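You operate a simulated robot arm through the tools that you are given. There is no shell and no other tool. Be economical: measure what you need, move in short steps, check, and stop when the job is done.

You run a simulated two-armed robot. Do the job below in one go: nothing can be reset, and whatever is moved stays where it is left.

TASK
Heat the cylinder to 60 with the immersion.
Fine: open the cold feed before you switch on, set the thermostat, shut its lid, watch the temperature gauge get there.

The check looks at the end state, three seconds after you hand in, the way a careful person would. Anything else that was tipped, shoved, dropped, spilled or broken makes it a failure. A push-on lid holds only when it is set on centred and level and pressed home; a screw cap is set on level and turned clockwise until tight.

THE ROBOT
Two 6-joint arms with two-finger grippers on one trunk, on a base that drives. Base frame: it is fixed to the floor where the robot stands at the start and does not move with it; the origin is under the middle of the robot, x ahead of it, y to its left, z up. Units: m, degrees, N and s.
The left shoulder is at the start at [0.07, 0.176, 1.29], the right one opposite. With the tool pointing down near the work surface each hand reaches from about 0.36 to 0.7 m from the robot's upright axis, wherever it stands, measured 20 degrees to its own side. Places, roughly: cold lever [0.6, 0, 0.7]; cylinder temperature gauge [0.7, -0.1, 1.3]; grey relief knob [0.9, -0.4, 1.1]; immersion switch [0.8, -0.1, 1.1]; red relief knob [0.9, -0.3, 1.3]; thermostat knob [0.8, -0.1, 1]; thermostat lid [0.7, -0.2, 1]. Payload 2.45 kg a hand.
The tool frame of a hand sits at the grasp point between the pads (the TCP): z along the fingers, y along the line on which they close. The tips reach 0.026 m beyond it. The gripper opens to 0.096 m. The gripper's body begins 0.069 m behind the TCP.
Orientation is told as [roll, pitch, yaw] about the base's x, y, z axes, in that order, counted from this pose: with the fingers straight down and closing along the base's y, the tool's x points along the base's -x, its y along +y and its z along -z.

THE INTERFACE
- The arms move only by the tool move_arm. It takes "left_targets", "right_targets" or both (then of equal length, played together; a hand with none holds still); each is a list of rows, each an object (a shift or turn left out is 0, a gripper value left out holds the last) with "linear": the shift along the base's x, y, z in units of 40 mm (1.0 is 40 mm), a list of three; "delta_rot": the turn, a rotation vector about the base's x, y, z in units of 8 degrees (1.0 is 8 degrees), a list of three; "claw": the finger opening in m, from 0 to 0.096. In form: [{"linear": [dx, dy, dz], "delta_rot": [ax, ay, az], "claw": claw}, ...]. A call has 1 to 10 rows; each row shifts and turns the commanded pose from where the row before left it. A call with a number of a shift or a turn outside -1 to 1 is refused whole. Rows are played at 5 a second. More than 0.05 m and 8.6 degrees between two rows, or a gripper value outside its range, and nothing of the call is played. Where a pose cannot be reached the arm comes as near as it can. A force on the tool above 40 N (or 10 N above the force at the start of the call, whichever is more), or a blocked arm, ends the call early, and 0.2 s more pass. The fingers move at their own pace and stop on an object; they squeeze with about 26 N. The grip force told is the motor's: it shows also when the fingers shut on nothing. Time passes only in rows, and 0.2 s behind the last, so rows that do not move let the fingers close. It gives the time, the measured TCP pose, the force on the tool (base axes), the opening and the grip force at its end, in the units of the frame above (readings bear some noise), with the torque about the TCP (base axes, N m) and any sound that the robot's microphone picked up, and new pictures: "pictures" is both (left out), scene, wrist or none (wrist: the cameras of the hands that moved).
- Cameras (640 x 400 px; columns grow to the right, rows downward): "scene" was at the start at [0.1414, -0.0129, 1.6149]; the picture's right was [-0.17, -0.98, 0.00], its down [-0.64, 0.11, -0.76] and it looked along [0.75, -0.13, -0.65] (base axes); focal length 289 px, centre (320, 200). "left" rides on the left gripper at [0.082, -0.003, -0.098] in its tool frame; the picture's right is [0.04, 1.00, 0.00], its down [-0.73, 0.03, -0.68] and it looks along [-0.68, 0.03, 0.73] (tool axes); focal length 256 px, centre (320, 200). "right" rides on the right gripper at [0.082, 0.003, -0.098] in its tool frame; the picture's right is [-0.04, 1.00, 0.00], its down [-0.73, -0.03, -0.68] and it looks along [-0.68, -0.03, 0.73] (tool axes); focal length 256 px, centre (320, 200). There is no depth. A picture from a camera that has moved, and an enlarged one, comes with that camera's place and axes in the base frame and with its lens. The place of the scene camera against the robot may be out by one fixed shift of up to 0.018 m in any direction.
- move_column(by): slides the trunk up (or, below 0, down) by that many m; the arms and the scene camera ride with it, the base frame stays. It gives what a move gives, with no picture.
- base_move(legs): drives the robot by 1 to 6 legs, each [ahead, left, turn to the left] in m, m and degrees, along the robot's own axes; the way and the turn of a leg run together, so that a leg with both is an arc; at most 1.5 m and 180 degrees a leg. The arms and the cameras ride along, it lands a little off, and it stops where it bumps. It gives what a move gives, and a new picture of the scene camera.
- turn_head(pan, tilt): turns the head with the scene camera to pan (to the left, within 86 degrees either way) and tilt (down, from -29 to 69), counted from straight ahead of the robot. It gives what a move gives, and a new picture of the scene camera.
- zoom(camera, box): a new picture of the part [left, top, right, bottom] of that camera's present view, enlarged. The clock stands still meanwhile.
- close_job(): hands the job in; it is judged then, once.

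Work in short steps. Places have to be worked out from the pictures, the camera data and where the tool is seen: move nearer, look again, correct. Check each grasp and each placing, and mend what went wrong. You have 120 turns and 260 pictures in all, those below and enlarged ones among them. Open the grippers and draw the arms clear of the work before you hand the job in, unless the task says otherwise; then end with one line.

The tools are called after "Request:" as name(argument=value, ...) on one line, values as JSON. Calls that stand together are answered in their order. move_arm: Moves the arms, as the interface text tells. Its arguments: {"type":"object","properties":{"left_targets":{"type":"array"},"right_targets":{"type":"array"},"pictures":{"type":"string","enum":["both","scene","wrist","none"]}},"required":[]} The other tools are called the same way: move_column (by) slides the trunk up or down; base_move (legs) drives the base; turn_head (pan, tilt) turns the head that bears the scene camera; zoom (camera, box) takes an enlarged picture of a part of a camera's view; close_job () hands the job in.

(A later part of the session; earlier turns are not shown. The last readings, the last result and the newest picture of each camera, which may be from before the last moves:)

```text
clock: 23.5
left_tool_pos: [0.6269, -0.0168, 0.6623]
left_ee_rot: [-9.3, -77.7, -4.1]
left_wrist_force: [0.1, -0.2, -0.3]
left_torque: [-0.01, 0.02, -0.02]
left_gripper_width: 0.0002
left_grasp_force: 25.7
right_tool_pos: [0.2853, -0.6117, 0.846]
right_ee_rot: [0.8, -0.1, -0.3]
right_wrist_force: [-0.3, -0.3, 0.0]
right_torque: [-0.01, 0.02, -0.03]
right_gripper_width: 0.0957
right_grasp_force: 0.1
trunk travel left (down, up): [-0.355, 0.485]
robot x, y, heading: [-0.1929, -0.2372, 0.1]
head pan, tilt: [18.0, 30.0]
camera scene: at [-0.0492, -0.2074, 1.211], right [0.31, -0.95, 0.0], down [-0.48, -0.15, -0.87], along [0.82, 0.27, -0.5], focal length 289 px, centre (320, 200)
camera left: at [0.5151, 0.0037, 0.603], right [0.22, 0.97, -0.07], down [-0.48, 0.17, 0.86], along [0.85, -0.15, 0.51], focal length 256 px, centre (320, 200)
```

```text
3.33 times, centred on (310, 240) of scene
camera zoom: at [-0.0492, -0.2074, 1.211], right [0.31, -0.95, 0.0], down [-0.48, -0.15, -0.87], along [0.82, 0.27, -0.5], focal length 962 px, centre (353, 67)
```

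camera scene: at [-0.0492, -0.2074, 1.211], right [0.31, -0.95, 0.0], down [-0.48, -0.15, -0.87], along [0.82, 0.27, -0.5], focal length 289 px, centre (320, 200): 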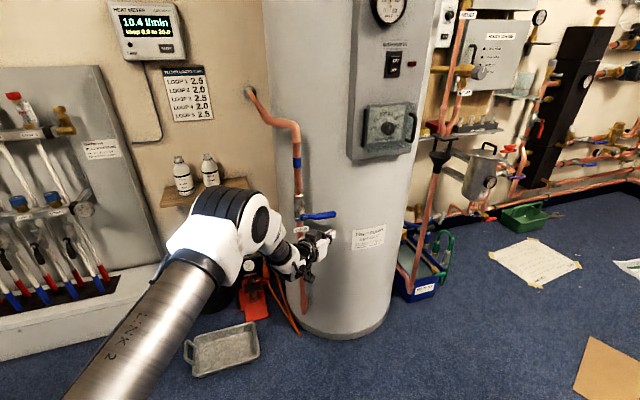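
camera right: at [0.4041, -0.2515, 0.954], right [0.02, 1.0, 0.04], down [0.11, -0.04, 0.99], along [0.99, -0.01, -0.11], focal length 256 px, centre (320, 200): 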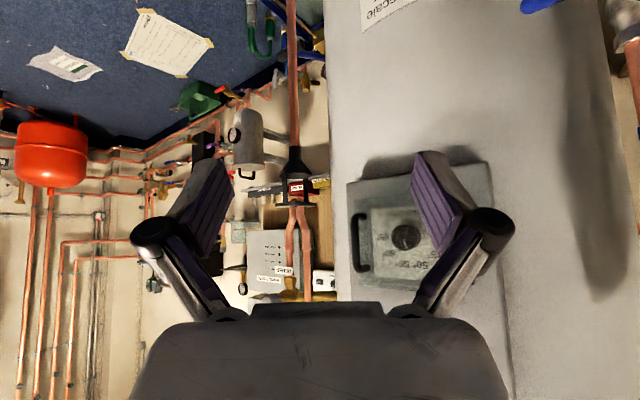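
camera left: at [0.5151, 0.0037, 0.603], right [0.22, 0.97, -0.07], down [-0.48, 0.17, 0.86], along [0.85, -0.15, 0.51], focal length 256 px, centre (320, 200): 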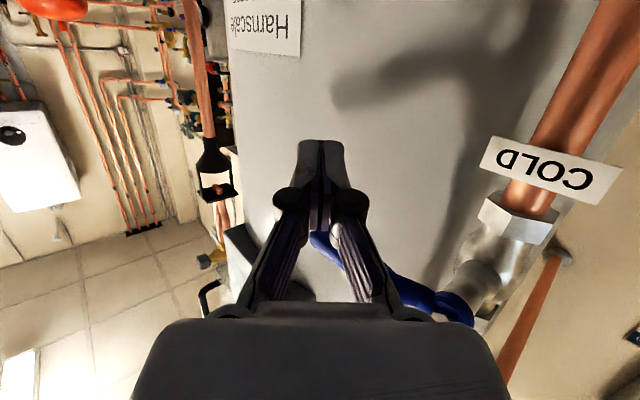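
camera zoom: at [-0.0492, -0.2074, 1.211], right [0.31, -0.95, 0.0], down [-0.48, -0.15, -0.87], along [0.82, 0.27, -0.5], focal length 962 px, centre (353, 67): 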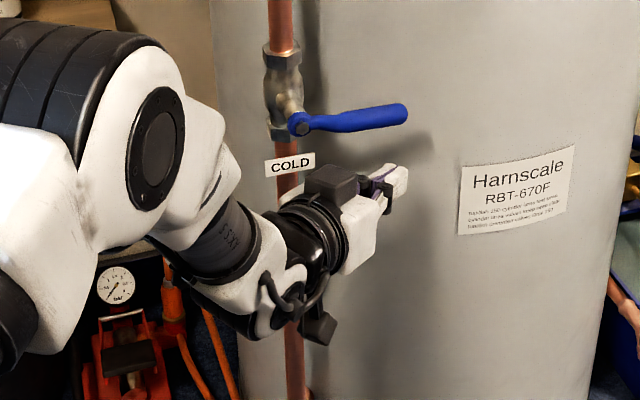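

The fingers are below the lever near its tip. I shift slightly toward the pivot and lift along the lever's arc to about 60°.

Request:
move_arm(left_targets=[{"linear": [0.3, 0.4, 0]}, {"linear": [0, 0, 0.6]}, {"linear": [0, -0.05, 0.44]}, {"linear": [0, 0, 0.44]}, {"linear": [0, 0.2, 0.4]}, {"linear": [0, 0.2, 0.4]}], pictures="both")

Request:
zoom(camera="scene", box=[240, 180, 380, 300])

```text
clock: 24.9
left_tool_pos: [0.6343, 0.0066, 0.7424]
left_ee_rot: [-9.1, -77.1, -4.5]
left_wrist_force: [-5.1, -3.4, 1.2]
left_torque: [0.06, 0.02, 0.24]
left_gripper_width: 0.0001
left_grasp_force: 26.0
right_tool_pos: [0.2838, -0.6127, 0.8464]
right_ee_rot: [0.7, -0.3, -0.4]
right_wrist_force: [-0.4, -0.6, 0.7]
right_torque: [0.02, -0.03, -0.01]
right_gripper_width: 0.0962
right_grasp_force: 0.1
trunk travel left (down, up): [-0.355, 0.485]
robot x, y, heading: [-0.192, -0.2368, -0.2]
head pan, tilt: [18.0, 30.0]
stopped in row 6 (left hand): the force on the tool passed its limit at 47 N (the readings are from after the stop); the commanded pose is now the measured one
camera scene: at [-0.0505, -0.208, 1.2113], right [0.31, -0.95, 0.0], down [-0.48, -0.15, -0.87], along [0.82, 0.27, -0.5], focal length 289 px, centre (320, 200)
camera left: at [0.5219, 0.0286, 0.6844], right [0.22, 0.97, -0.07], down [-0.47, 0.17, 0.86], along [0.85, -0.16, 0.5], focal length 256 px, centre (320, 200)
```

scene: 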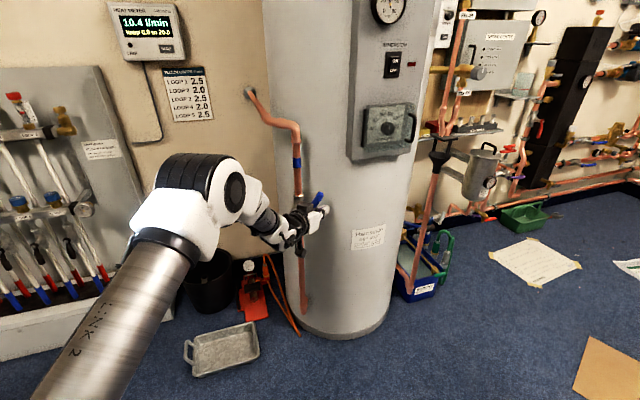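
left: 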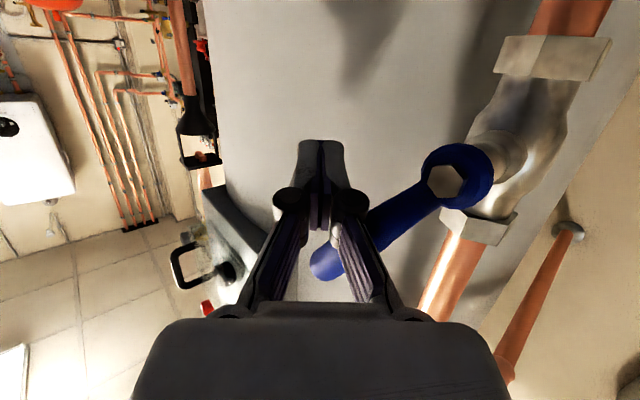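

```text
3.33 times, centred on (310, 240) of scene
camera zoom: at [-0.0505, -0.208, 1.2113], right [0.31, -0.95, 0.0], down [-0.48, -0.15, -0.87], along [0.82, 0.27, -0.5], focal length 962 px, centre (353, 67)
```

zoom: 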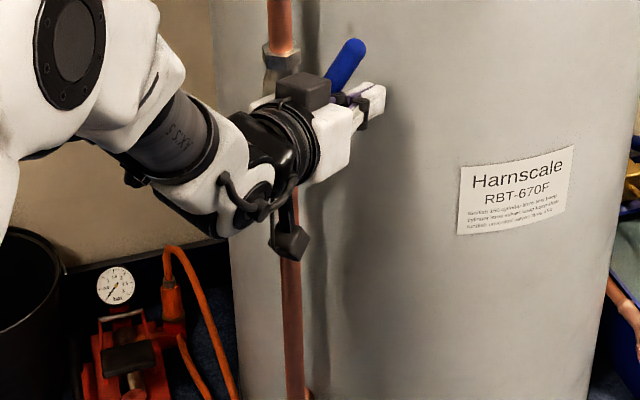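

The lever is up about 55°. I continue, now pushing mainly toward +y, with the hand drawn back 1 cm.

Request:
move_arm(left_targets=[{"linear": [-0.25, 0, 0]}, {"linear": [0, 0.3, 0.2]}, {"linear": [0, 0.3, 0.2]}, {"linear": [0, 0.3, 0.1]}, {"linear": [0, 0.25, 0.1]}], pictures="wrist")

Request:
zoom(camera="scene", box=[240, 180, 380, 300])

```text
clock: 25.6
left_tool_pos: [0.6197, 0.016, 0.7485]
left_ee_rot: [-8.1, -76.6, -5.9]
left_wrist_force: [-9.0, -8.4, 2.1]
left_torque: [0.06, -0.02, 0.23]
left_gripper_width: 0.0
left_grasp_force: 25.9
right_tool_pos: [0.2822, -0.6149, 0.8465]
right_ee_rot: [0.8, -0.2, -0.5]
right_wrist_force: [-0.3, 0.3, -0.7]
right_torque: [-0.06, 0.01, -0.01]
right_gripper_width: 0.096
right_grasp_force: 0.1
trunk travel left (down, up): [-0.355, 0.485]
robot x, y, heading: [-0.1935, -0.2402, -0.3]
head pan, tilt: [18.0, 30.0]
stopped in row 3 (left hand): the force on the tool passed its limit at 47 N (the readings are from after the stop); the commanded pose is now the measured one
camera left: at [0.5081, 0.0403, 0.6916], right [0.23, 0.97, -0.07], down [-0.46, 0.17, 0.87], along [0.86, -0.17, 0.49], focal length 256 px, centre (320, 200)
```

left: 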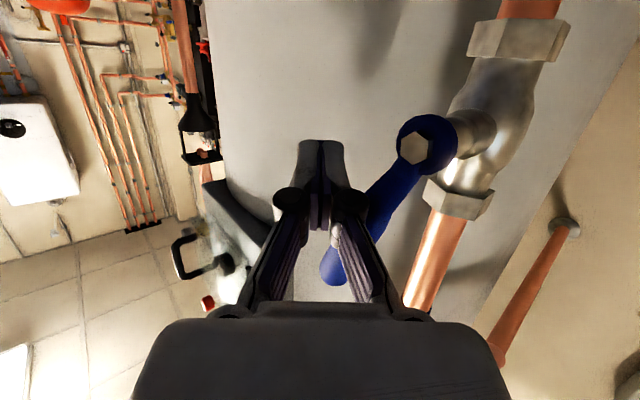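

```text
3.33 times, centred on (310, 240) of scene
camera zoom: at [-0.0516, -0.2086, 1.2114], right [0.31, -0.95, 0.0], down [-0.47, -0.15, -0.87], along [0.82, 0.27, -0.5], focal length 962 px, centre (353, 67)
```

zoom: 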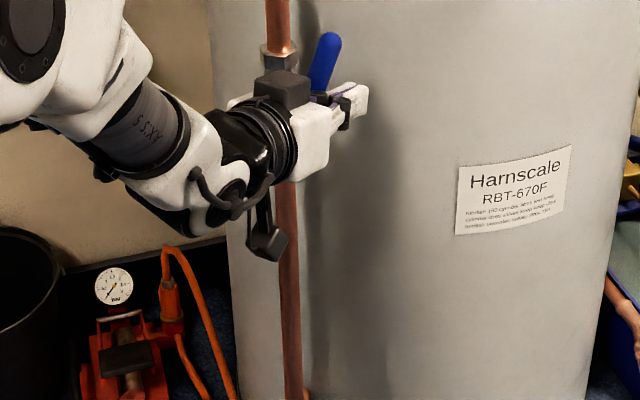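

The lever is at roughly 70°. My contact is close to the pivot; I ease off, raise the fingers for more leverage, and push toward +y in smaller steps.

Request:
move_arm(left_targets=[{"linear": [0, -0.15, 0]}, {"linear": [0, 0, 0.5]}, {"linear": [0, 0.2, 0.1]}, {"linear": [0, 0.2, 0]}, {"linear": [0, 0.2, 0]}, {"linear": [0, 0.2, 0]}, {"linear": [0, 0.2, 0]}, {"linear": [0, 0.15, 0]}], pictures="wrist")

Request:
zoom(camera="scene", box=[240, 180, 380, 300])

```text
clock: 26.5
left_tool_pos: [0.6173, 0.0176, 0.7694]
left_ee_rot: [-7.6, -76.1, -7.0]
left_wrist_force: [-9.2, -8.5, 3.7]
left_torque: [0.13, 0.02, 0.21]
left_gripper_width: 0.0
left_grasp_force: 26.0
right_tool_pos: [0.2804, -0.6156, 0.847]
right_ee_rot: [0.7, -0.1, -0.6]
right_wrist_force: [-0.1, -0.4, 0.1]
right_torque: [-0.02, 0.0, -0.04]
right_gripper_width: 0.096
right_grasp_force: 0.1
trunk travel left (down, up): [-0.355, 0.485]
robot x, y, heading: [-0.1917, -0.237, -0.1]
head pan, tilt: [18.0, 30.0]
stopped in row 4 (left hand): the force on the tool passed its limit at 46 N (the readings are from after the stop); the commanded pose is now the measured one
camera left: at [0.505, 0.0416, 0.7126], right [0.24, 0.97, -0.07], down [-0.46, 0.17, 0.87], along [0.86, -0.18, 0.48], focal length 256 px, centre (320, 200)
```

left: 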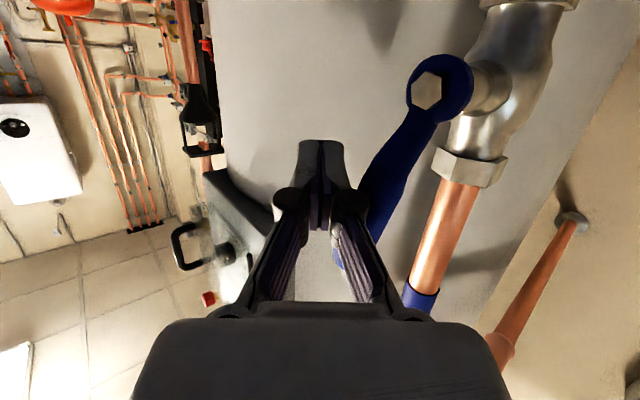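

```text
3.33 times, centred on (310, 240) of scene
camera zoom: at [-0.0521, -0.2095, 1.2115], right [0.31, -0.95, 0.0], down [-0.47, -0.15, -0.87], along [0.83, 0.26, -0.5], focal length 962 px, centre (353, 67)
```

zoom: 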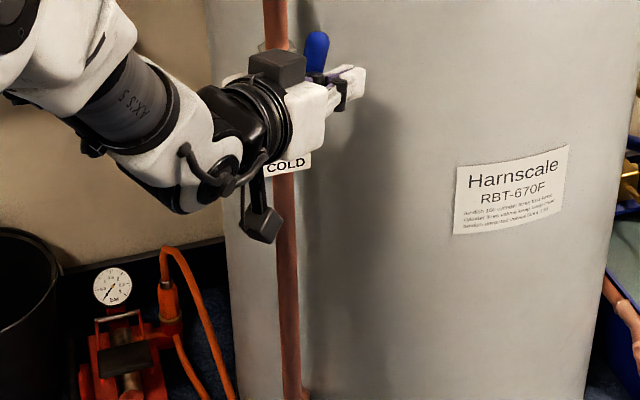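

The lever looks nearly parallel to the pipe. I back the hand away to see its true position.

Request:
move_arm(left_targets=[{"linear": [0, -0.6, 0]}, {"linear": [-0.5, -1, 0]}, {"linear": [-1, -0.5, 0]}, {"linear": [-0.5, -0.5, 0]}, {}], pictures="wrist")

Request:
zoom(camera="scene", box=[240, 180, 380, 300])

Request:
zoom(camera="left", box=[400, 0, 640, 180])

```text
clock: 27.7
left_tool_pos: [0.5429, -0.0698, 0.7709]
left_ee_rot: [-8.8, -75.7, -6.6]
left_wrist_force: [-0.2, 0.3, -0.8]
left_torque: [0.0, 0.02, 0.01]
left_gripper_width: 0.0001
left_grasp_force: 26.1
left hand out of reach, approached as far as the arm can: row 4
right_tool_pos: [0.2829, -0.615, 0.8466]
right_ee_rot: [0.8, -0.1, -0.5]
right_wrist_force: [0.5, 0.9, 0.2]
right_torque: [0.01, -0.01, 0.02]
right_gripper_width: 0.0959
right_grasp_force: 0.1
trunk travel left (down, up): [-0.355, 0.485]
robot x, y, heading: [-0.1914, -0.2366, -0.0]
head pan, tilt: [18.0, 30.0]
camera left: at [0.431, -0.0451, 0.7163], right [0.25, 0.97, -0.08], down [-0.45, 0.18, 0.88], along [0.86, -0.18, 0.48], focal length 256 px, centre (320, 200)
```

left: 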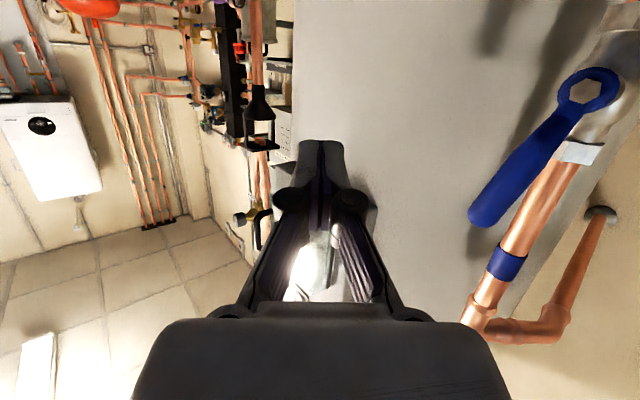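

```text
3.33 times, centred on (310, 240) of scene
camera zoom: at [-0.05, -0.2087, 1.211], right [0.31, -0.95, 0.0], down [-0.48, -0.15, -0.87], along [0.82, 0.26, -0.5], focal length 962 px, centre (353, 67)
```

zoom: 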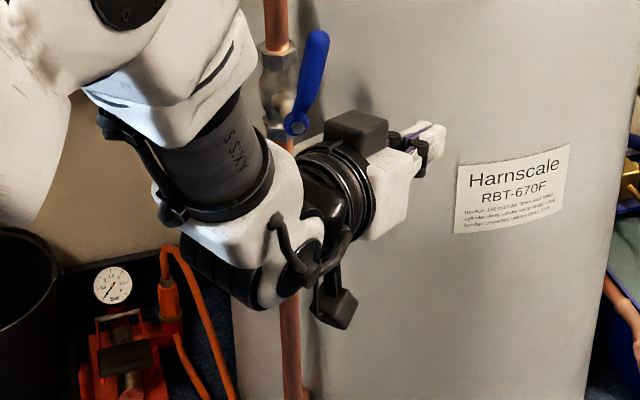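

```text
2.22 times, centred on (520, 90) of left
camera zoom: at [0.431, -0.0451, 0.7163], right [0.25, 0.97, -0.08], down [-0.45, 0.18, 0.88], along [0.86, -0.18, 0.48], focal length 569 px, centre (-124, 444)
```

zoom: 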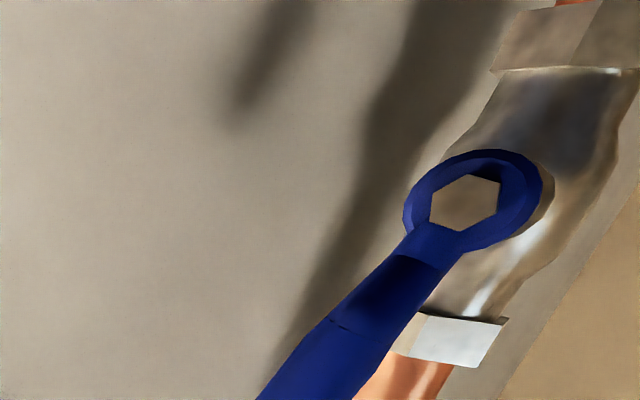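

The lever is still about 14° short of parallel. I return with the fingertips higher, near the lever's end, for better leverage.

Request:
move_arm(left_targets=[{"linear": [0.6, 0.6, 0.2]}, {"linear": [0.6, 0.6, 0.2]}, {"linear": [0.7, 0.5, 0]}, {"linear": [0, 0.4, 0]}, {"linear": [0, 0.2, 0]}, {"linear": [0, 0.2, 0]}, {"linear": [0, 0.15, 0]}, {"linear": [0, 0.15, 0]}, {"linear": [0, 0.15, 0]}, {"linear": [0, 0.15, 0]}], pictures="wrist")

Request:
zoom(camera="scene", box=[240, 180, 380, 300])

```text
clock: 29.1
left_tool_pos: [0.6171, 0.0197, 0.7838]
left_ee_rot: [-6.9, -75.7, -7.9]
left_wrist_force: [-12.1, -12.6, 5.1]
left_torque: [0.16, 0.03, 0.28]
left_gripper_width: 0.0
left_grasp_force: 26.2
right_tool_pos: [0.28, -0.6173, 0.848]
right_ee_rot: [0.8, -0.3, -0.7]
right_wrist_force: [-0.9, 0.3, 0.6]
right_torque: [0.01, -0.01, 0.0]
right_gripper_width: 0.0962
right_grasp_force: 0.0
trunk travel left (down, up): [-0.355, 0.485]
robot x, y, heading: [-0.1944, -0.2401, -0.2]
head pan, tilt: [18.0, 30.0]
stopped in row 6 (left hand): the force on the tool passed its limit at 46 N (the readings are from after the stop); the commanded pose is now the measured one
camera left: at [0.504, 0.0445, 0.7292], right [0.24, 0.97, -0.07], down [-0.45, 0.18, 0.88], along [0.86, -0.18, 0.48], focal length 256 px, centre (320, 200)
```

left: 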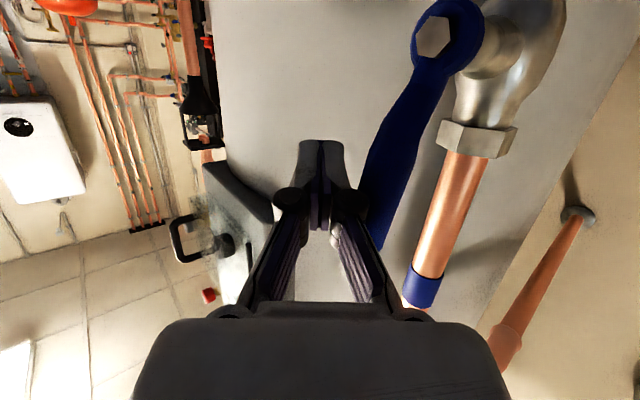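

```text
3.33 times, centred on (310, 240) of scene
camera zoom: at [-0.0535, -0.2106, 1.2116], right [0.3, -0.95, 0.0], down [-0.47, -0.15, -0.87], along [0.83, 0.26, -0.5], focal length 962 px, centre (353, 67)
```

zoom: 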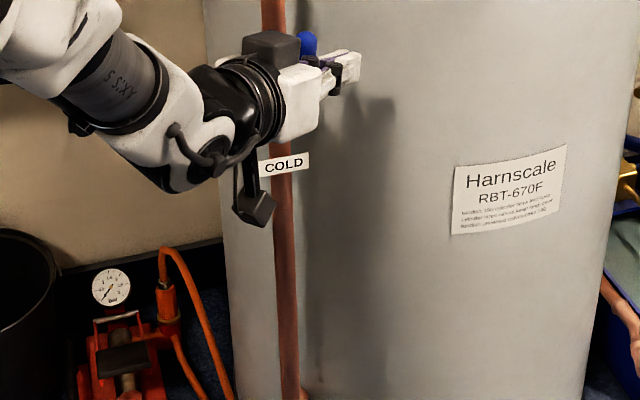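

In this view the lever looks parallel to the pipe. I back away again to verify.

Request:
move_arm(left_targets=[{"linear": [0, -0.6, 0]}, {"linear": [-0.5, -1, 0]}, {"linear": [-1, -0.5, 0]}, {"linear": [-1, 0, 0]}, {}], pictures="none")

Request:
zoom(camera="scene", box=[260, 150, 360, 260])

```text
clock: 30.3
left_tool_pos: [0.522, -0.0643, 0.7846]
left_ee_rot: [-7.7, -75.5, -7.3]
left_wrist_force: [-0.3, 0.3, -0.1]
left_torque: [0.01, 0.03, 0.0]
left_gripper_width: 0.0001
left_grasp_force: 25.9
right_tool_pos: [0.281, -0.6169, 0.846]
right_ee_rot: [0.9, 0.0, -0.6]
right_wrist_force: [-0.1, -0.4, 0.0]
right_torque: [0.01, 0.01, -0.01]
right_gripper_width: 0.0959
right_grasp_force: 0.1
trunk travel left (down, up): [-0.355, 0.485]
robot x, y, heading: [-0.1956, -0.2398, -0.2]
head pan, tilt: [18.0, 30.0]
```

```text
3.64 times, centred on (310, 205) of scene
camera zoom: at [-0.0499, -0.2094, 1.2109], right [0.3, -0.95, 0.0], down [-0.48, -0.15, -0.87], along [0.82, 0.26, -0.5], focal length 1050 px, centre (356, 182)
```

zoom: 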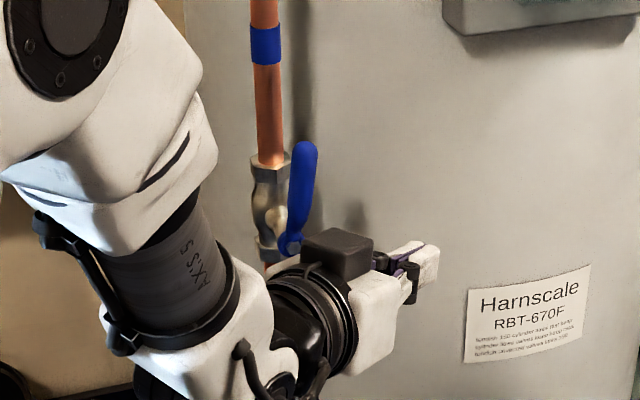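

The lever is still ~8–10° off; the push reaction has a large x component because the tapered finger side wedges on it. I yaw the hand toward +y so that it pushes squarely.

Request:
move_arm(left_targets=[{"linear": [0.3, -0.2, 0], "delta_rot": [0, 0, 1]}, {"linear": [0.3, 0, 0], "delta_rot": [0, 0, 1]}, {"linear": [0.3, 0, 0], "delta_rot": [0, 0, 1]}, {"linear": [0.5, 0.3, 0], "delta_rot": [0, 0, 1]}, {"linear": [0.6, 0.5, 0]}, {"linear": [0.3, 0.4, 0]}, {}], pictures="wrist")

Request:
zoom(camera="scene", box=[260, 150, 360, 260])

```text
clock: 31.9
left_tool_pos: [0.5868, 0.0214, 0.7922]
left_ee_rot: [-10.7, -74.9, 0.3]
left_wrist_force: [0.8, 0.4, 0.5]
left_torque: [0.0, -0.01, 0.05]
left_gripper_width: 0.0002
left_grasp_force: 25.5
left hand out of reach, approached as far as the arm can: row 1, 2, 3, 4
right_tool_pos: [0.2812, -0.6168, 0.8466]
right_ee_rot: [0.8, -0.1, -0.6]
right_wrist_force: [-0.7, -0.7, 0.6]
right_torque: [-0.01, 0.04, 0.01]
right_gripper_width: 0.0958
right_grasp_force: 0.1
trunk travel left (down, up): [-0.355, 0.485]
robot x, y, heading: [-0.1956, -0.2373, -0.5]
head pan, tilt: [18.0, 30.0]
camera left: at [0.4704, 0.0373, 0.738], right [0.16, 0.98, -0.09], down [-0.45, 0.15, 0.88], along [0.88, -0.1, 0.47], focal length 256 px, centre (320, 200)
```

left: 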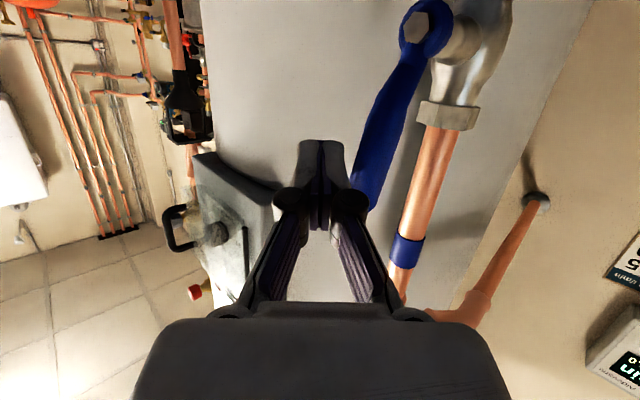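

```text
3.64 times, centred on (310, 205) of scene
camera zoom: at [-0.0504, -0.2096, 1.211], right [0.3, -0.95, 0.0], down [-0.48, -0.15, -0.87], along [0.82, 0.26, -0.5], focal length 1050 px, centre (356, 182)
```

zoom: 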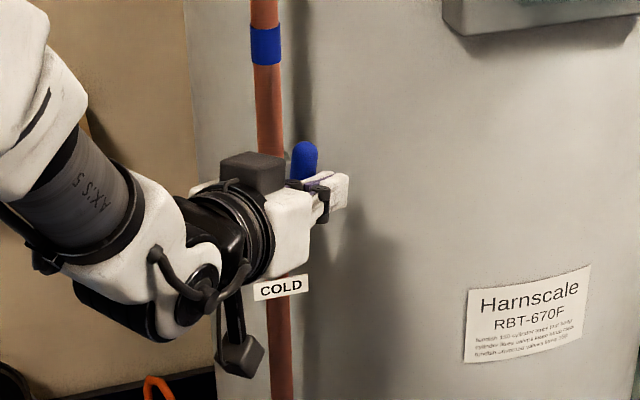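

The fingertip is just beside the lever end now. I advance it slightly and push in 4 mm steps.

Request:
move_arm(left_targets=[{"linear": [0, -0.25, -0.1]}, {"linear": [0.4, 0, 0]}, {"linear": [0, 0.12, 0]}, {"linear": [0, 0.1, 0]}, {"linear": [0, 0.1, 0]}, {"linear": [0, 0.1, 0]}, {"linear": [0, 0.1, 0]}, {"linear": [0, 0.1, 0]}, {"linear": [0, 0.1, 0]}, {"linear": [0, 0.1, 0]}], pictures="wrist")

Request:
zoom(camera="scene", box=[260, 150, 360, 260])

```text
clock: 33.6
left_tool_pos: [0.5989, 0.0313, 0.7867]
left_ee_rot: [-9.9, -74.8, -0.9]
left_wrist_force: [-10.2, -9.6, 5.5]
left_torque: [0.03, -0.02, 0.11]
left_gripper_width: 0.0
left_grasp_force: 25.7
right_tool_pos: [0.2779, -0.6184, 0.8479]
right_ee_rot: [0.9, -0.3, -0.8]
right_wrist_force: [-0.1, 0.9, 0.8]
right_torque: [-0.05, 0.01, -0.01]
right_gripper_width: 0.096
right_grasp_force: 0.1
trunk travel left (down, up): [-0.355, 0.485]
robot x, y, heading: [-0.1939, -0.2402, -0.4]
head pan, tilt: [18.0, 30.0]
stopped in row 8 (left hand): the force on the tool passed its limit at 42 N (the readings are from after the stop); the commanded pose is now the measured one
camera left: at [0.484, 0.0466, 0.7345], right [0.17, 0.98, -0.08], down [-0.45, 0.15, 0.88], along [0.88, -0.11, 0.46], focal length 256 px, centre (320, 200)
```

left: 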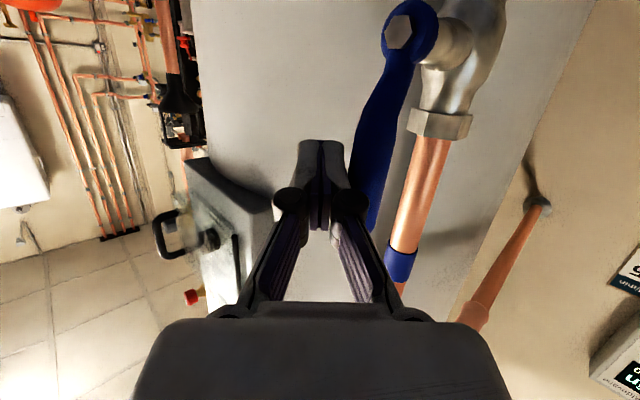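

```text
3.64 times, centred on (310, 205) of scene
camera zoom: at [-0.0535, -0.2112, 1.2116], right [0.3, -0.95, 0.0], down [-0.47, -0.15, -0.87], along [0.83, 0.26, -0.5], focal length 1050 px, centre (356, 182)
```

zoom: 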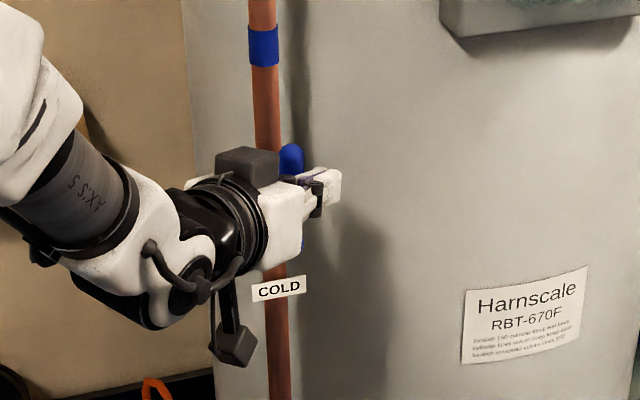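

The lever end has moved further (now above its pivot). I back off and verify.

Request:
move_arm(left_targets=[{"linear": [0, -0.6, 0]}, {"linear": [-0.5, -1, 0]}, {"linear": [-1, -0.5, 0]}, {"linear": [-1, 0, 0]}, {}], pictures="none")

Request:
zoom(camera="scene", box=[260, 150, 360, 260])

```text
clock: 34.8
left_tool_pos: [0.5071, -0.0204, 0.7901]
left_ee_rot: [-11.6, -74.4, 0.1]
left_wrist_force: [-0.7, 0.0, -0.5]
left_torque: [0.0, 0.01, -0.01]
left_gripper_width: 0.0
left_grasp_force: 25.8
left hand out of reach, approached as far as the arm can: row 3, 4
right_tool_pos: [0.2811, -0.6172, 0.8458]
right_ee_rot: [0.8, -0.1, -0.7]
right_wrist_force: [-0.1, 0.1, -0.7]
right_torque: [0.0, 0.01, -0.02]
right_gripper_width: 0.096
right_grasp_force: 0.2
trunk travel left (down, up): [-0.355, 0.485]
robot x, y, heading: [-0.194, -0.2379, -0.3]
head pan, tilt: [18.0, 30.0]
```

```text
3.64 times, centred on (310, 205) of scene
camera zoom: at [-0.0504, -0.2099, 1.2109], right [0.3, -0.95, 0.0], down [-0.48, -0.15, -0.87], along [0.83, 0.26, -0.5], focal length 1050 px, centre (356, 182)
```

zoom: 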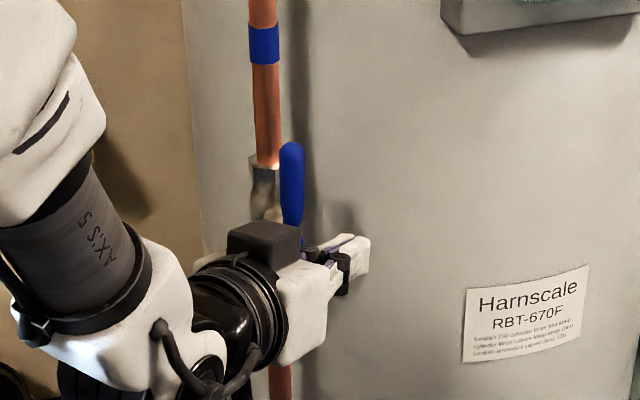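

The lever is now vertical, parallel to the pipe: cold feed open. Next, the thermostat lid: I shift the robot right and forward so its handle is in the left hand's zone, and raise the trunk.

Request:
base_move(legs=[[0, -0.2, 0], [0.09, 0, 0]])

Request:
move_column(by=0.2)

Request:
turn_head(pan=20, tilt=22)

Request:
zoom(camera="left", box=[120, 0, 640, 325])

```text
clock: 35.8
left_tool_pos: [0.5222, -0.0745, 0.7909]
left_ee_rot: [-11.2, -74.3, -2.7]
left_wrist_force: [0.0, 0.8, -0.7]
left_torque: [0.0, -0.01, 0.04]
left_gripper_width: 0.0
left_grasp_force: 26.4
right_tool_pos: [0.2705, -0.6616, 0.8464]
right_ee_rot: [0.9, -0.1, -3.2]
right_wrist_force: [0.3, -1.1, 0.3]
right_torque: [0.02, 0.02, -0.02]
right_gripper_width: 0.096
right_grasp_force: 0.0
trunk travel left (down, up): [-0.355, 0.485]
robot x, y, heading: [-0.1898, -0.2587, -2.9]
head pan, tilt: [18.0, 30.0]
stopped in leg 1: the robot was blocked; the commanded pose is now the measured one
camera scene: at [-0.0439, -0.2399, 1.211], right [0.26, -0.97, 0.0], down [-0.48, -0.13, -0.87], along [0.84, 0.23, -0.5], focal length 289 px, centre (320, 200)
```

scene: 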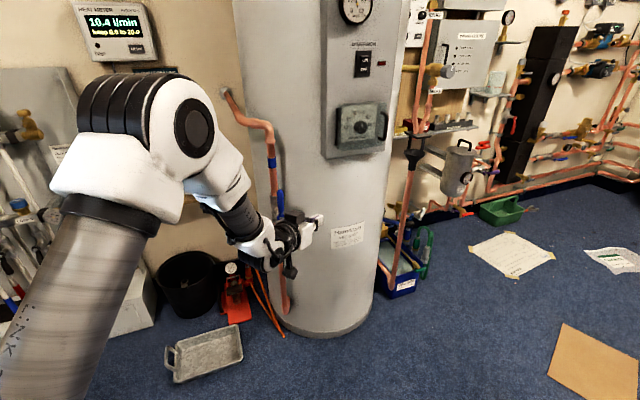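

```text
clock: 38.0
left_tool_pos: [0.5227, -0.0735, 0.9906]
left_ee_rot: [-11.7, -74.4, -2.4]
left_wrist_force: [-0.5, 1.2, 0.0]
left_torque: [0.0, 0.0, 0.03]
left_gripper_width: 0.0
left_grasp_force: 26.2
right_tool_pos: [0.2691, -0.6608, 1.0471]
right_ee_rot: [0.8, -0.1, -3.3]
right_wrist_force: [0.0, 0.0, -0.4]
right_torque: [-0.03, -0.03, -0.01]
right_gripper_width: 0.0958
right_grasp_force: 0.0
trunk travel left (down, up): [-0.555, 0.285]
robot x, y, heading: [-0.1882, -0.2586, -3.0]
head pan, tilt: [18.0, 30.0]
```

```text
clock: 38.6
left_tool_pos: [0.5224, -0.0737, 0.9904]
left_ee_rot: [-11.6, -74.4, -2.4]
left_wrist_force: [0.0, -0.4, -0.4]
left_torque: [0.01, 0.0, 0.0]
left_gripper_width: 0.0002
left_grasp_force: 26.7
right_tool_pos: [0.2687, -0.6604, 1.0464]
right_ee_rot: [0.8, -0.1, -3.3]
right_wrist_force: [0.1, -0.4, 0.1]
right_torque: [-0.01, 0.0, 0.0]
right_gripper_width: 0.0958
right_grasp_force: 0.0
trunk travel left (down, up): [-0.555, 0.285]
robot x, y, heading: [-0.1927, -0.2617, -3.0]
head pan, tilt: [20.0, 22.0]
camera scene: at [-0.0428, -0.2346, 1.4238], right [0.29, -0.96, 0.0], down [-0.36, -0.11, -0.93], along [0.89, 0.27, -0.38], focal length 289 px, centre (320, 200)
```

scene: 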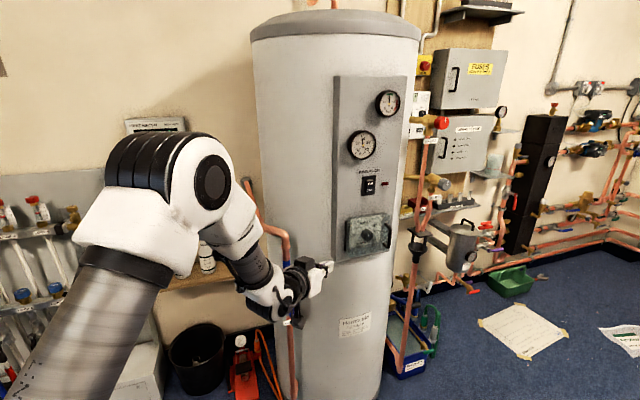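

```text
1.23 times, centred on (380, 162) of left
camera zoom: at [0.4072, -0.0517, 0.9379], right [0.22, 0.97, -0.09], down [-0.43, 0.18, 0.88], along [0.87, -0.16, 0.46], focal length 315 px, centre (246, 246)
```

zoom: 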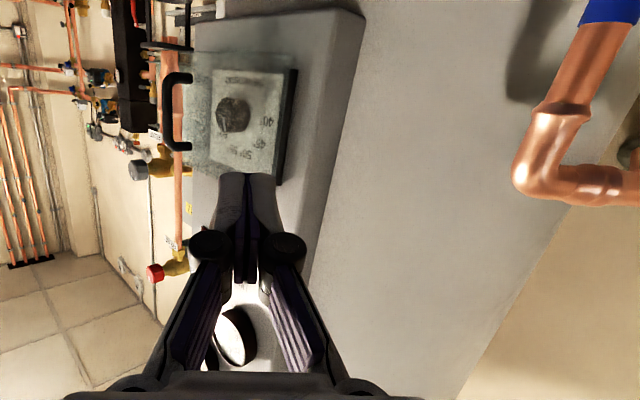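

The base was blocked on its right side. I look there to see what it touched.

Request:
turn_head(pan=-75, tilt=50)

```text
clock: 40.4
left_tool_pos: [0.5219, -0.0727, 0.9897]
left_ee_rot: [-11.7, -74.4, -2.3]
left_wrist_force: [0.5, 0.3, 0.7]
left_torque: [-0.03, 0.01, 0.02]
left_gripper_width: 0.0
left_grasp_force: 25.7
right_tool_pos: [0.2671, -0.6599, 1.0465]
right_ee_rot: [0.8, -0.1, -3.3]
right_wrist_force: [0.3, -0.4, 0.6]
right_torque: [0.01, 0.0, -0.02]
right_gripper_width: 0.0958
right_grasp_force: 0.0
trunk travel left (down, up): [-0.555, 0.285]
robot x, y, heading: [-0.1862, -0.2611, -2.9]
head pan, tilt: [-75.0, 50.0]
camera scene: at [-0.1153, -0.3371, 1.3815], right [-0.98, -0.21, 0.0], down [-0.16, 0.75, -0.64], along [0.13, -0.63, -0.77], focal length 289 px, centre (320, 200)
```

scene: 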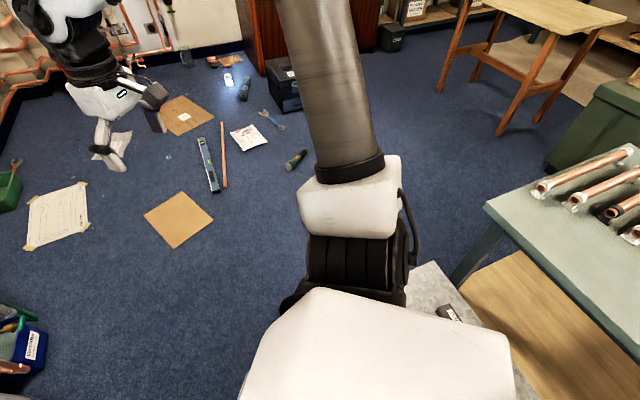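

The base's rear right corner met the green bench. I drive forward first, then right, with the heading corrected.

Request:
base_move(legs=[[0.09, 0.01, 3], [0, -0.16, 0]])

Request:
turn_head(pan=20, tilt=25)

Request:
zoom(camera="left", box=[120, 0, 640, 325])

```text
clock: 42.6
left_tool_pos: [0.6097, -0.2002, 0.9914]
left_ee_rot: [-11.7, -74.5, -3.8]
left_wrist_force: [0.1, 0.2, 0.3]
left_torque: [-0.05, 0.02, 0.02]
left_gripper_width: 0.0
left_grasp_force: 26.0
right_tool_pos: [0.3426, -0.781, 1.047]
right_ee_rot: [0.9, -0.2, -4.7]
right_wrist_force: [-0.6, 0.6, 0.2]
right_torque: [0.01, 0.0, 0.02]
right_gripper_width: 0.0959
right_grasp_force: 0.1
trunk travel left (down, up): [-0.555, 0.285]
robot x, y, heading: [-0.1014, -0.3708, -4.2]
head pan, tilt: [-75.0, 50.0]
stopped in leg 2: the robot was blocked; the commanded pose is now the measured one
camera scene: at [-0.0332, -0.4481, 1.3816], right [-0.98, -0.19, 0.0], down [-0.14, 0.75, -0.64], along [0.12, -0.63, -0.77], focal length 289 px, centre (320, 200)
```

scene: 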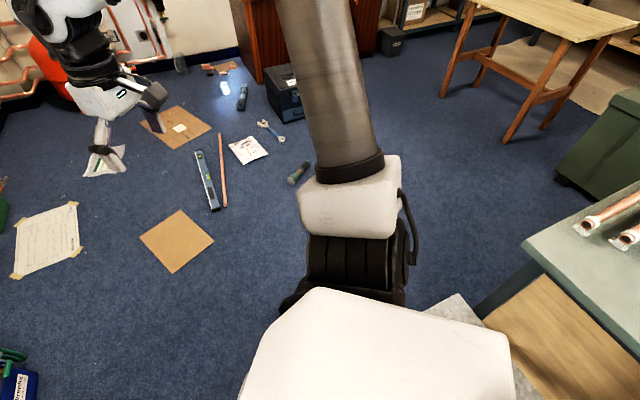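

```text
clock: 44.3
left_tool_pos: [0.6106, -0.2008, 0.99]
left_ee_rot: [-11.6, -74.4, -3.7]
left_wrist_force: [0.3, 0.4, 0.0]
left_torque: [0.01, -0.01, 0.0]
left_gripper_width: 0.0
left_grasp_force: 26.4
right_tool_pos: [0.3444, -0.7815, 1.0456]
right_ee_rot: [0.8, -0.2, -4.6]
right_wrist_force: [0.5, 0.5, -0.1]
right_torque: [0.0, -0.02, 0.03]
right_gripper_width: 0.096
right_grasp_force: 0.1
trunk travel left (down, up): [-0.555, 0.285]
robot x, y, heading: [-0.1034, -0.3716, -4.1]
head pan, tilt: [20.0, 25.0]
camera scene: at [0.0419, -0.3483, 1.419], right [0.27, -0.96, 0.0], down [-0.41, -0.11, -0.91], along [0.87, 0.24, -0.42], focal length 289 px, centre (320, 200)
```

scene: 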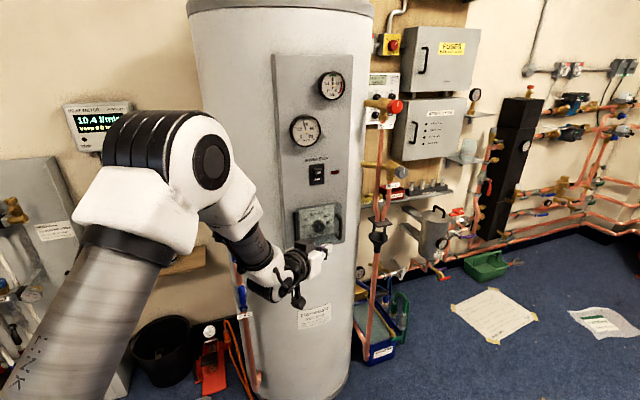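

```text
1.23 times, centred on (380, 162) of left
camera zoom: at [0.4969, -0.1762, 0.9379], right [0.25, 0.96, -0.09], down [-0.43, 0.19, 0.88], along [0.87, -0.18, 0.46], focal length 315 px, centre (246, 246)
```

zoom: 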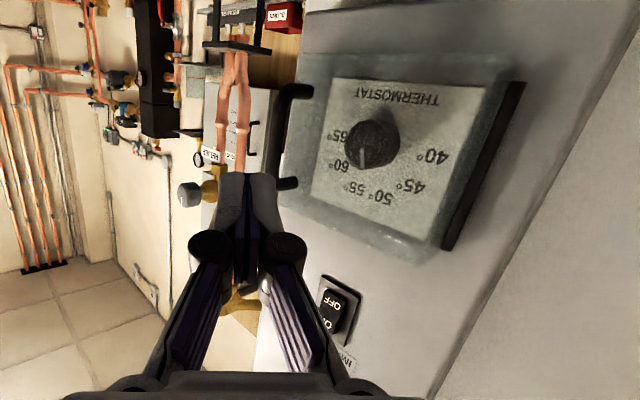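

The robot is now at y≈-0.37. From the two wrist views I put the handle bar at about (0.725, -0.204, 0.97), and the tool already points along the panel's normal. I open the fingers and approach to 5 cm short.

Request:
move_arm(left_targets=[{"claw": 0.06}, {"linear": [0.6, 0.1, 0]}, {"linear": [0.6, 0.1, -0.05]}, {"linear": [0.4, 0.05, -0.05]}, {}], pictures="both")

Request:
zoom(camera="scene", box=[260, 160, 380, 260])

```text
clock: 45.5
left_tool_pos: [0.6742, -0.1913, 0.9864]
left_ee_rot: [-11.7, -74.5, -3.7]
left_wrist_force: [0.0, -0.2, 0.2]
left_torque: [-0.01, -0.02, 0.0]
left_gripper_width: 0.0601
left_grasp_force: 0.0
right_tool_pos: [0.3433, -0.7799, 1.0469]
right_ee_rot: [0.8, -0.3, -4.5]
right_wrist_force: [-0.1, 0.0, -0.8]
right_torque: [0.01, -0.01, -0.01]
right_gripper_width: 0.096
right_grasp_force: 0.0
trunk travel left (down, up): [-0.555, 0.285]
robot x, y, heading: [-0.1037, -0.3704, -4.1]
head pan, tilt: [20.0, 25.0]
camera scene: at [0.0417, -0.3482, 1.419], right [0.27, -0.96, 0.0], down [-0.41, -0.11, -0.91], along [0.87, 0.25, -0.42], focal length 289 px, centre (320, 200)
camera left: at [0.5609, -0.1665, 0.9339], right [0.25, 0.96, -0.09], down [-0.43, 0.19, 0.88], along [0.87, -0.18, 0.46], focal length 256 px, centre (320, 200)
```

scene: 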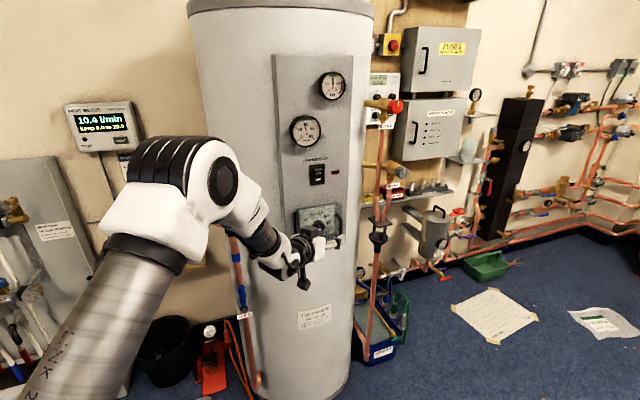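
left: 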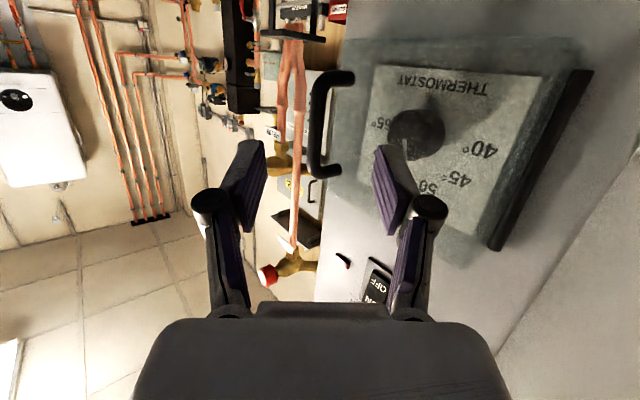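

```text
4.00 times, centred on (320, 210) of scene
camera zoom: at [0.0417, -0.3482, 1.419], right [0.27, -0.96, 0.0], down [-0.41, -0.11, -0.91], along [0.87, 0.25, -0.42], focal length 1155 px, centre (320, 160)
```

zoom: 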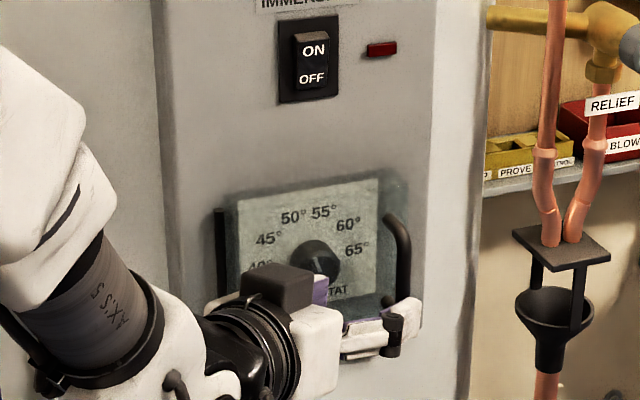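

The bar is centred between the fingers, about 6.5 cm ahead along the tool axis. I advance 5.5 cm and close.

Request:
move_arm(left_targets=[{"linear": [0.43, -0.12, -0.12]}, {"linear": [0.43, -0.12, -0.12]}, {"linear": [0.42, -0.12, -0.12]}, {"claw": 0.0}, {}, {}], pictures="both")

Request:
zoom(camera="scene", box=[260, 160, 380, 260])

```text
clock: 46.9
left_tool_pos: [0.7247, -0.2075, 0.9728]
left_ee_rot: [-11.7, -74.5, -3.7]
left_wrist_force: [-0.4, 4.6, 0.2]
left_torque: [0.95, -0.41, 0.05]
left_gripper_width: 0.011
left_grasp_force: 38.4
right_tool_pos: [0.3438, -0.781, 1.0484]
right_ee_rot: [0.9, -0.3, -4.7]
right_wrist_force: [0.4, 0.0, -0.7]
right_torque: [-0.03, -0.04, 0.02]
right_gripper_width: 0.0959
right_grasp_force: 0.0
trunk travel left (down, up): [-0.555, 0.285]
robot x, y, heading: [-0.1035, -0.3694, -4.0]
head pan, tilt: [20.0, 25.0]
camera scene: at [0.0415, -0.3477, 1.419], right [0.27, -0.96, 0.0], down [-0.41, -0.11, -0.91], along [0.87, 0.25, -0.42], focal length 289 px, centre (320, 200)
camera left: at [0.6106, -0.1824, 0.9203], right [0.25, 0.96, -0.09], down [-0.43, 0.19, 0.88], along [0.87, -0.18, 0.46], focal length 256 px, centre (320, 200)
```

scene: 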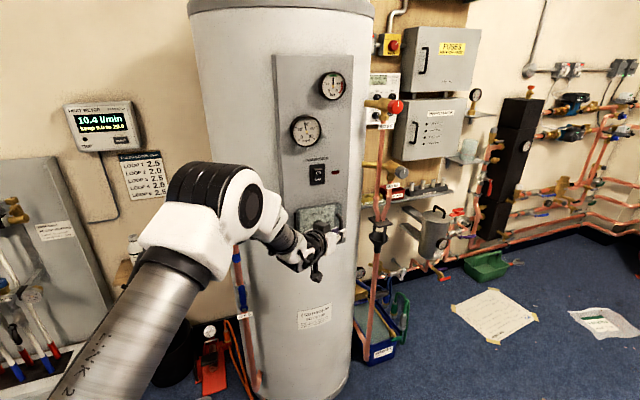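
left: 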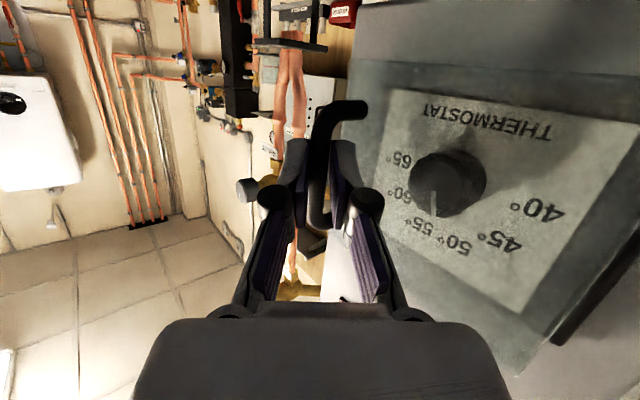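

```text
4.00 times, centred on (320, 210) of scene
camera zoom: at [0.0415, -0.3477, 1.419], right [0.27, -0.96, 0.0], down [-0.41, -0.11, -0.91], along [0.87, 0.25, -0.42], focal length 1155 px, centre (320, 160)
```

zoom: 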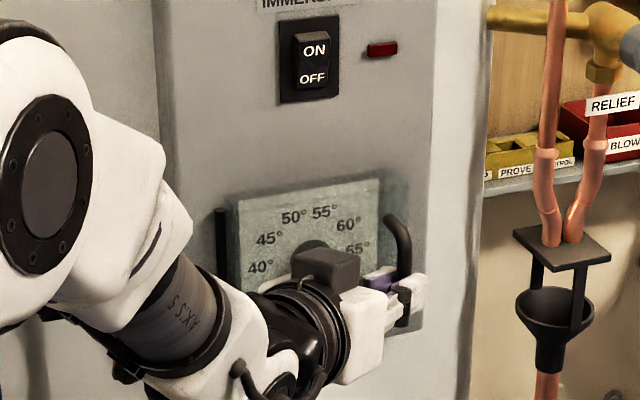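

The bar is gripped (11 mm). I pull the lid open along its arc about the hinge, to about 30° first.

Request:
move_arm(left_targets=[{"linear": [-0.27, 0, 0]}, {"linear": [-0.27, 0, 0]}, {"linear": [-0.27, 0.02, 0]}, {"linear": [-0.27, 0.06, 0]}, {"linear": [-0.27, 0.08, 0]}, {"linear": [-0.27, 0.1, 0]}], pictures="both")

Request:
zoom(camera="scene", box=[260, 160, 380, 260])

```text
clock: 48.1
left_tool_pos: [0.6717, -0.2059, 0.9732]
left_ee_rot: [-9.5, -74.6, -6.7]
left_wrist_force: [-4.3, -25.3, 2.0]
left_torque: [0.54, -0.3, -0.6]
left_gripper_width: 0.011
left_grasp_force: 37.9
right_tool_pos: [0.3407, -0.7849, 1.0466]
right_ee_rot: [0.8, -0.2, -4.9]
right_wrist_force: [-0.3, 0.8, -0.2]
right_torque: [-0.04, 0.01, 0.0]
right_gripper_width: 0.096
right_grasp_force: 0.1
trunk travel left (down, up): [-0.555, 0.285]
robot x, y, heading: [-0.1057, -0.3707, -4.6]
head pan, tilt: [20.0, 25.0]
stopped in row 6 (left hand): the force on the tool passed its limit at 41 N (the readings are from after the stop); the commanded pose is now the measured one
camera scene: at [0.041, -0.3508, 1.4193], right [0.27, -0.96, 0.0], down [-0.41, -0.11, -0.91], along [0.87, 0.24, -0.42], focal length 289 px, centre (320, 200)
camera left: at [0.5581, -0.1794, 0.9202], right [0.26, 0.96, -0.08], down [-0.43, 0.19, 0.88], along [0.87, -0.2, 0.46], focal length 256 px, centre (320, 200)
```

scene: 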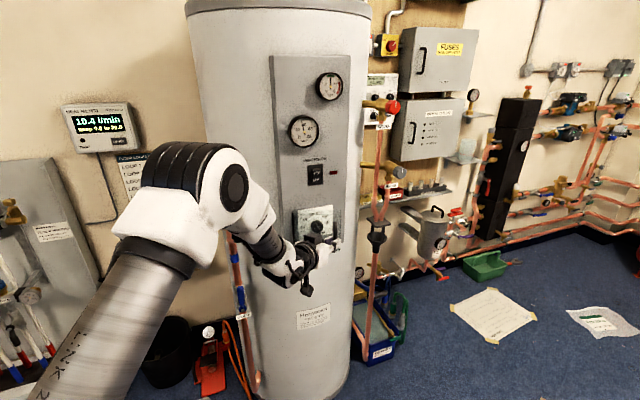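
left: 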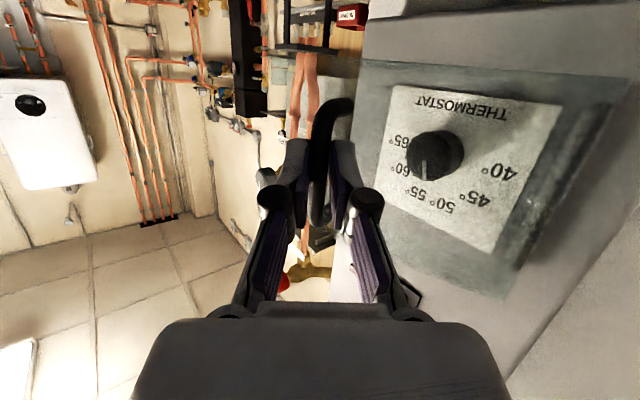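

```text
4.00 times, centred on (320, 210) of scene
camera zoom: at [0.041, -0.3508, 1.4193], right [0.27, -0.96, 0.0], down [-0.41, -0.11, -0.91], along [0.87, 0.24, -0.42], focal length 1155 px, centre (320, 160)
```

zoom: 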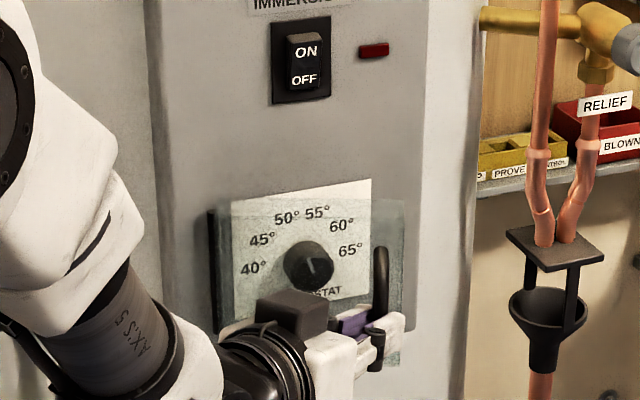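

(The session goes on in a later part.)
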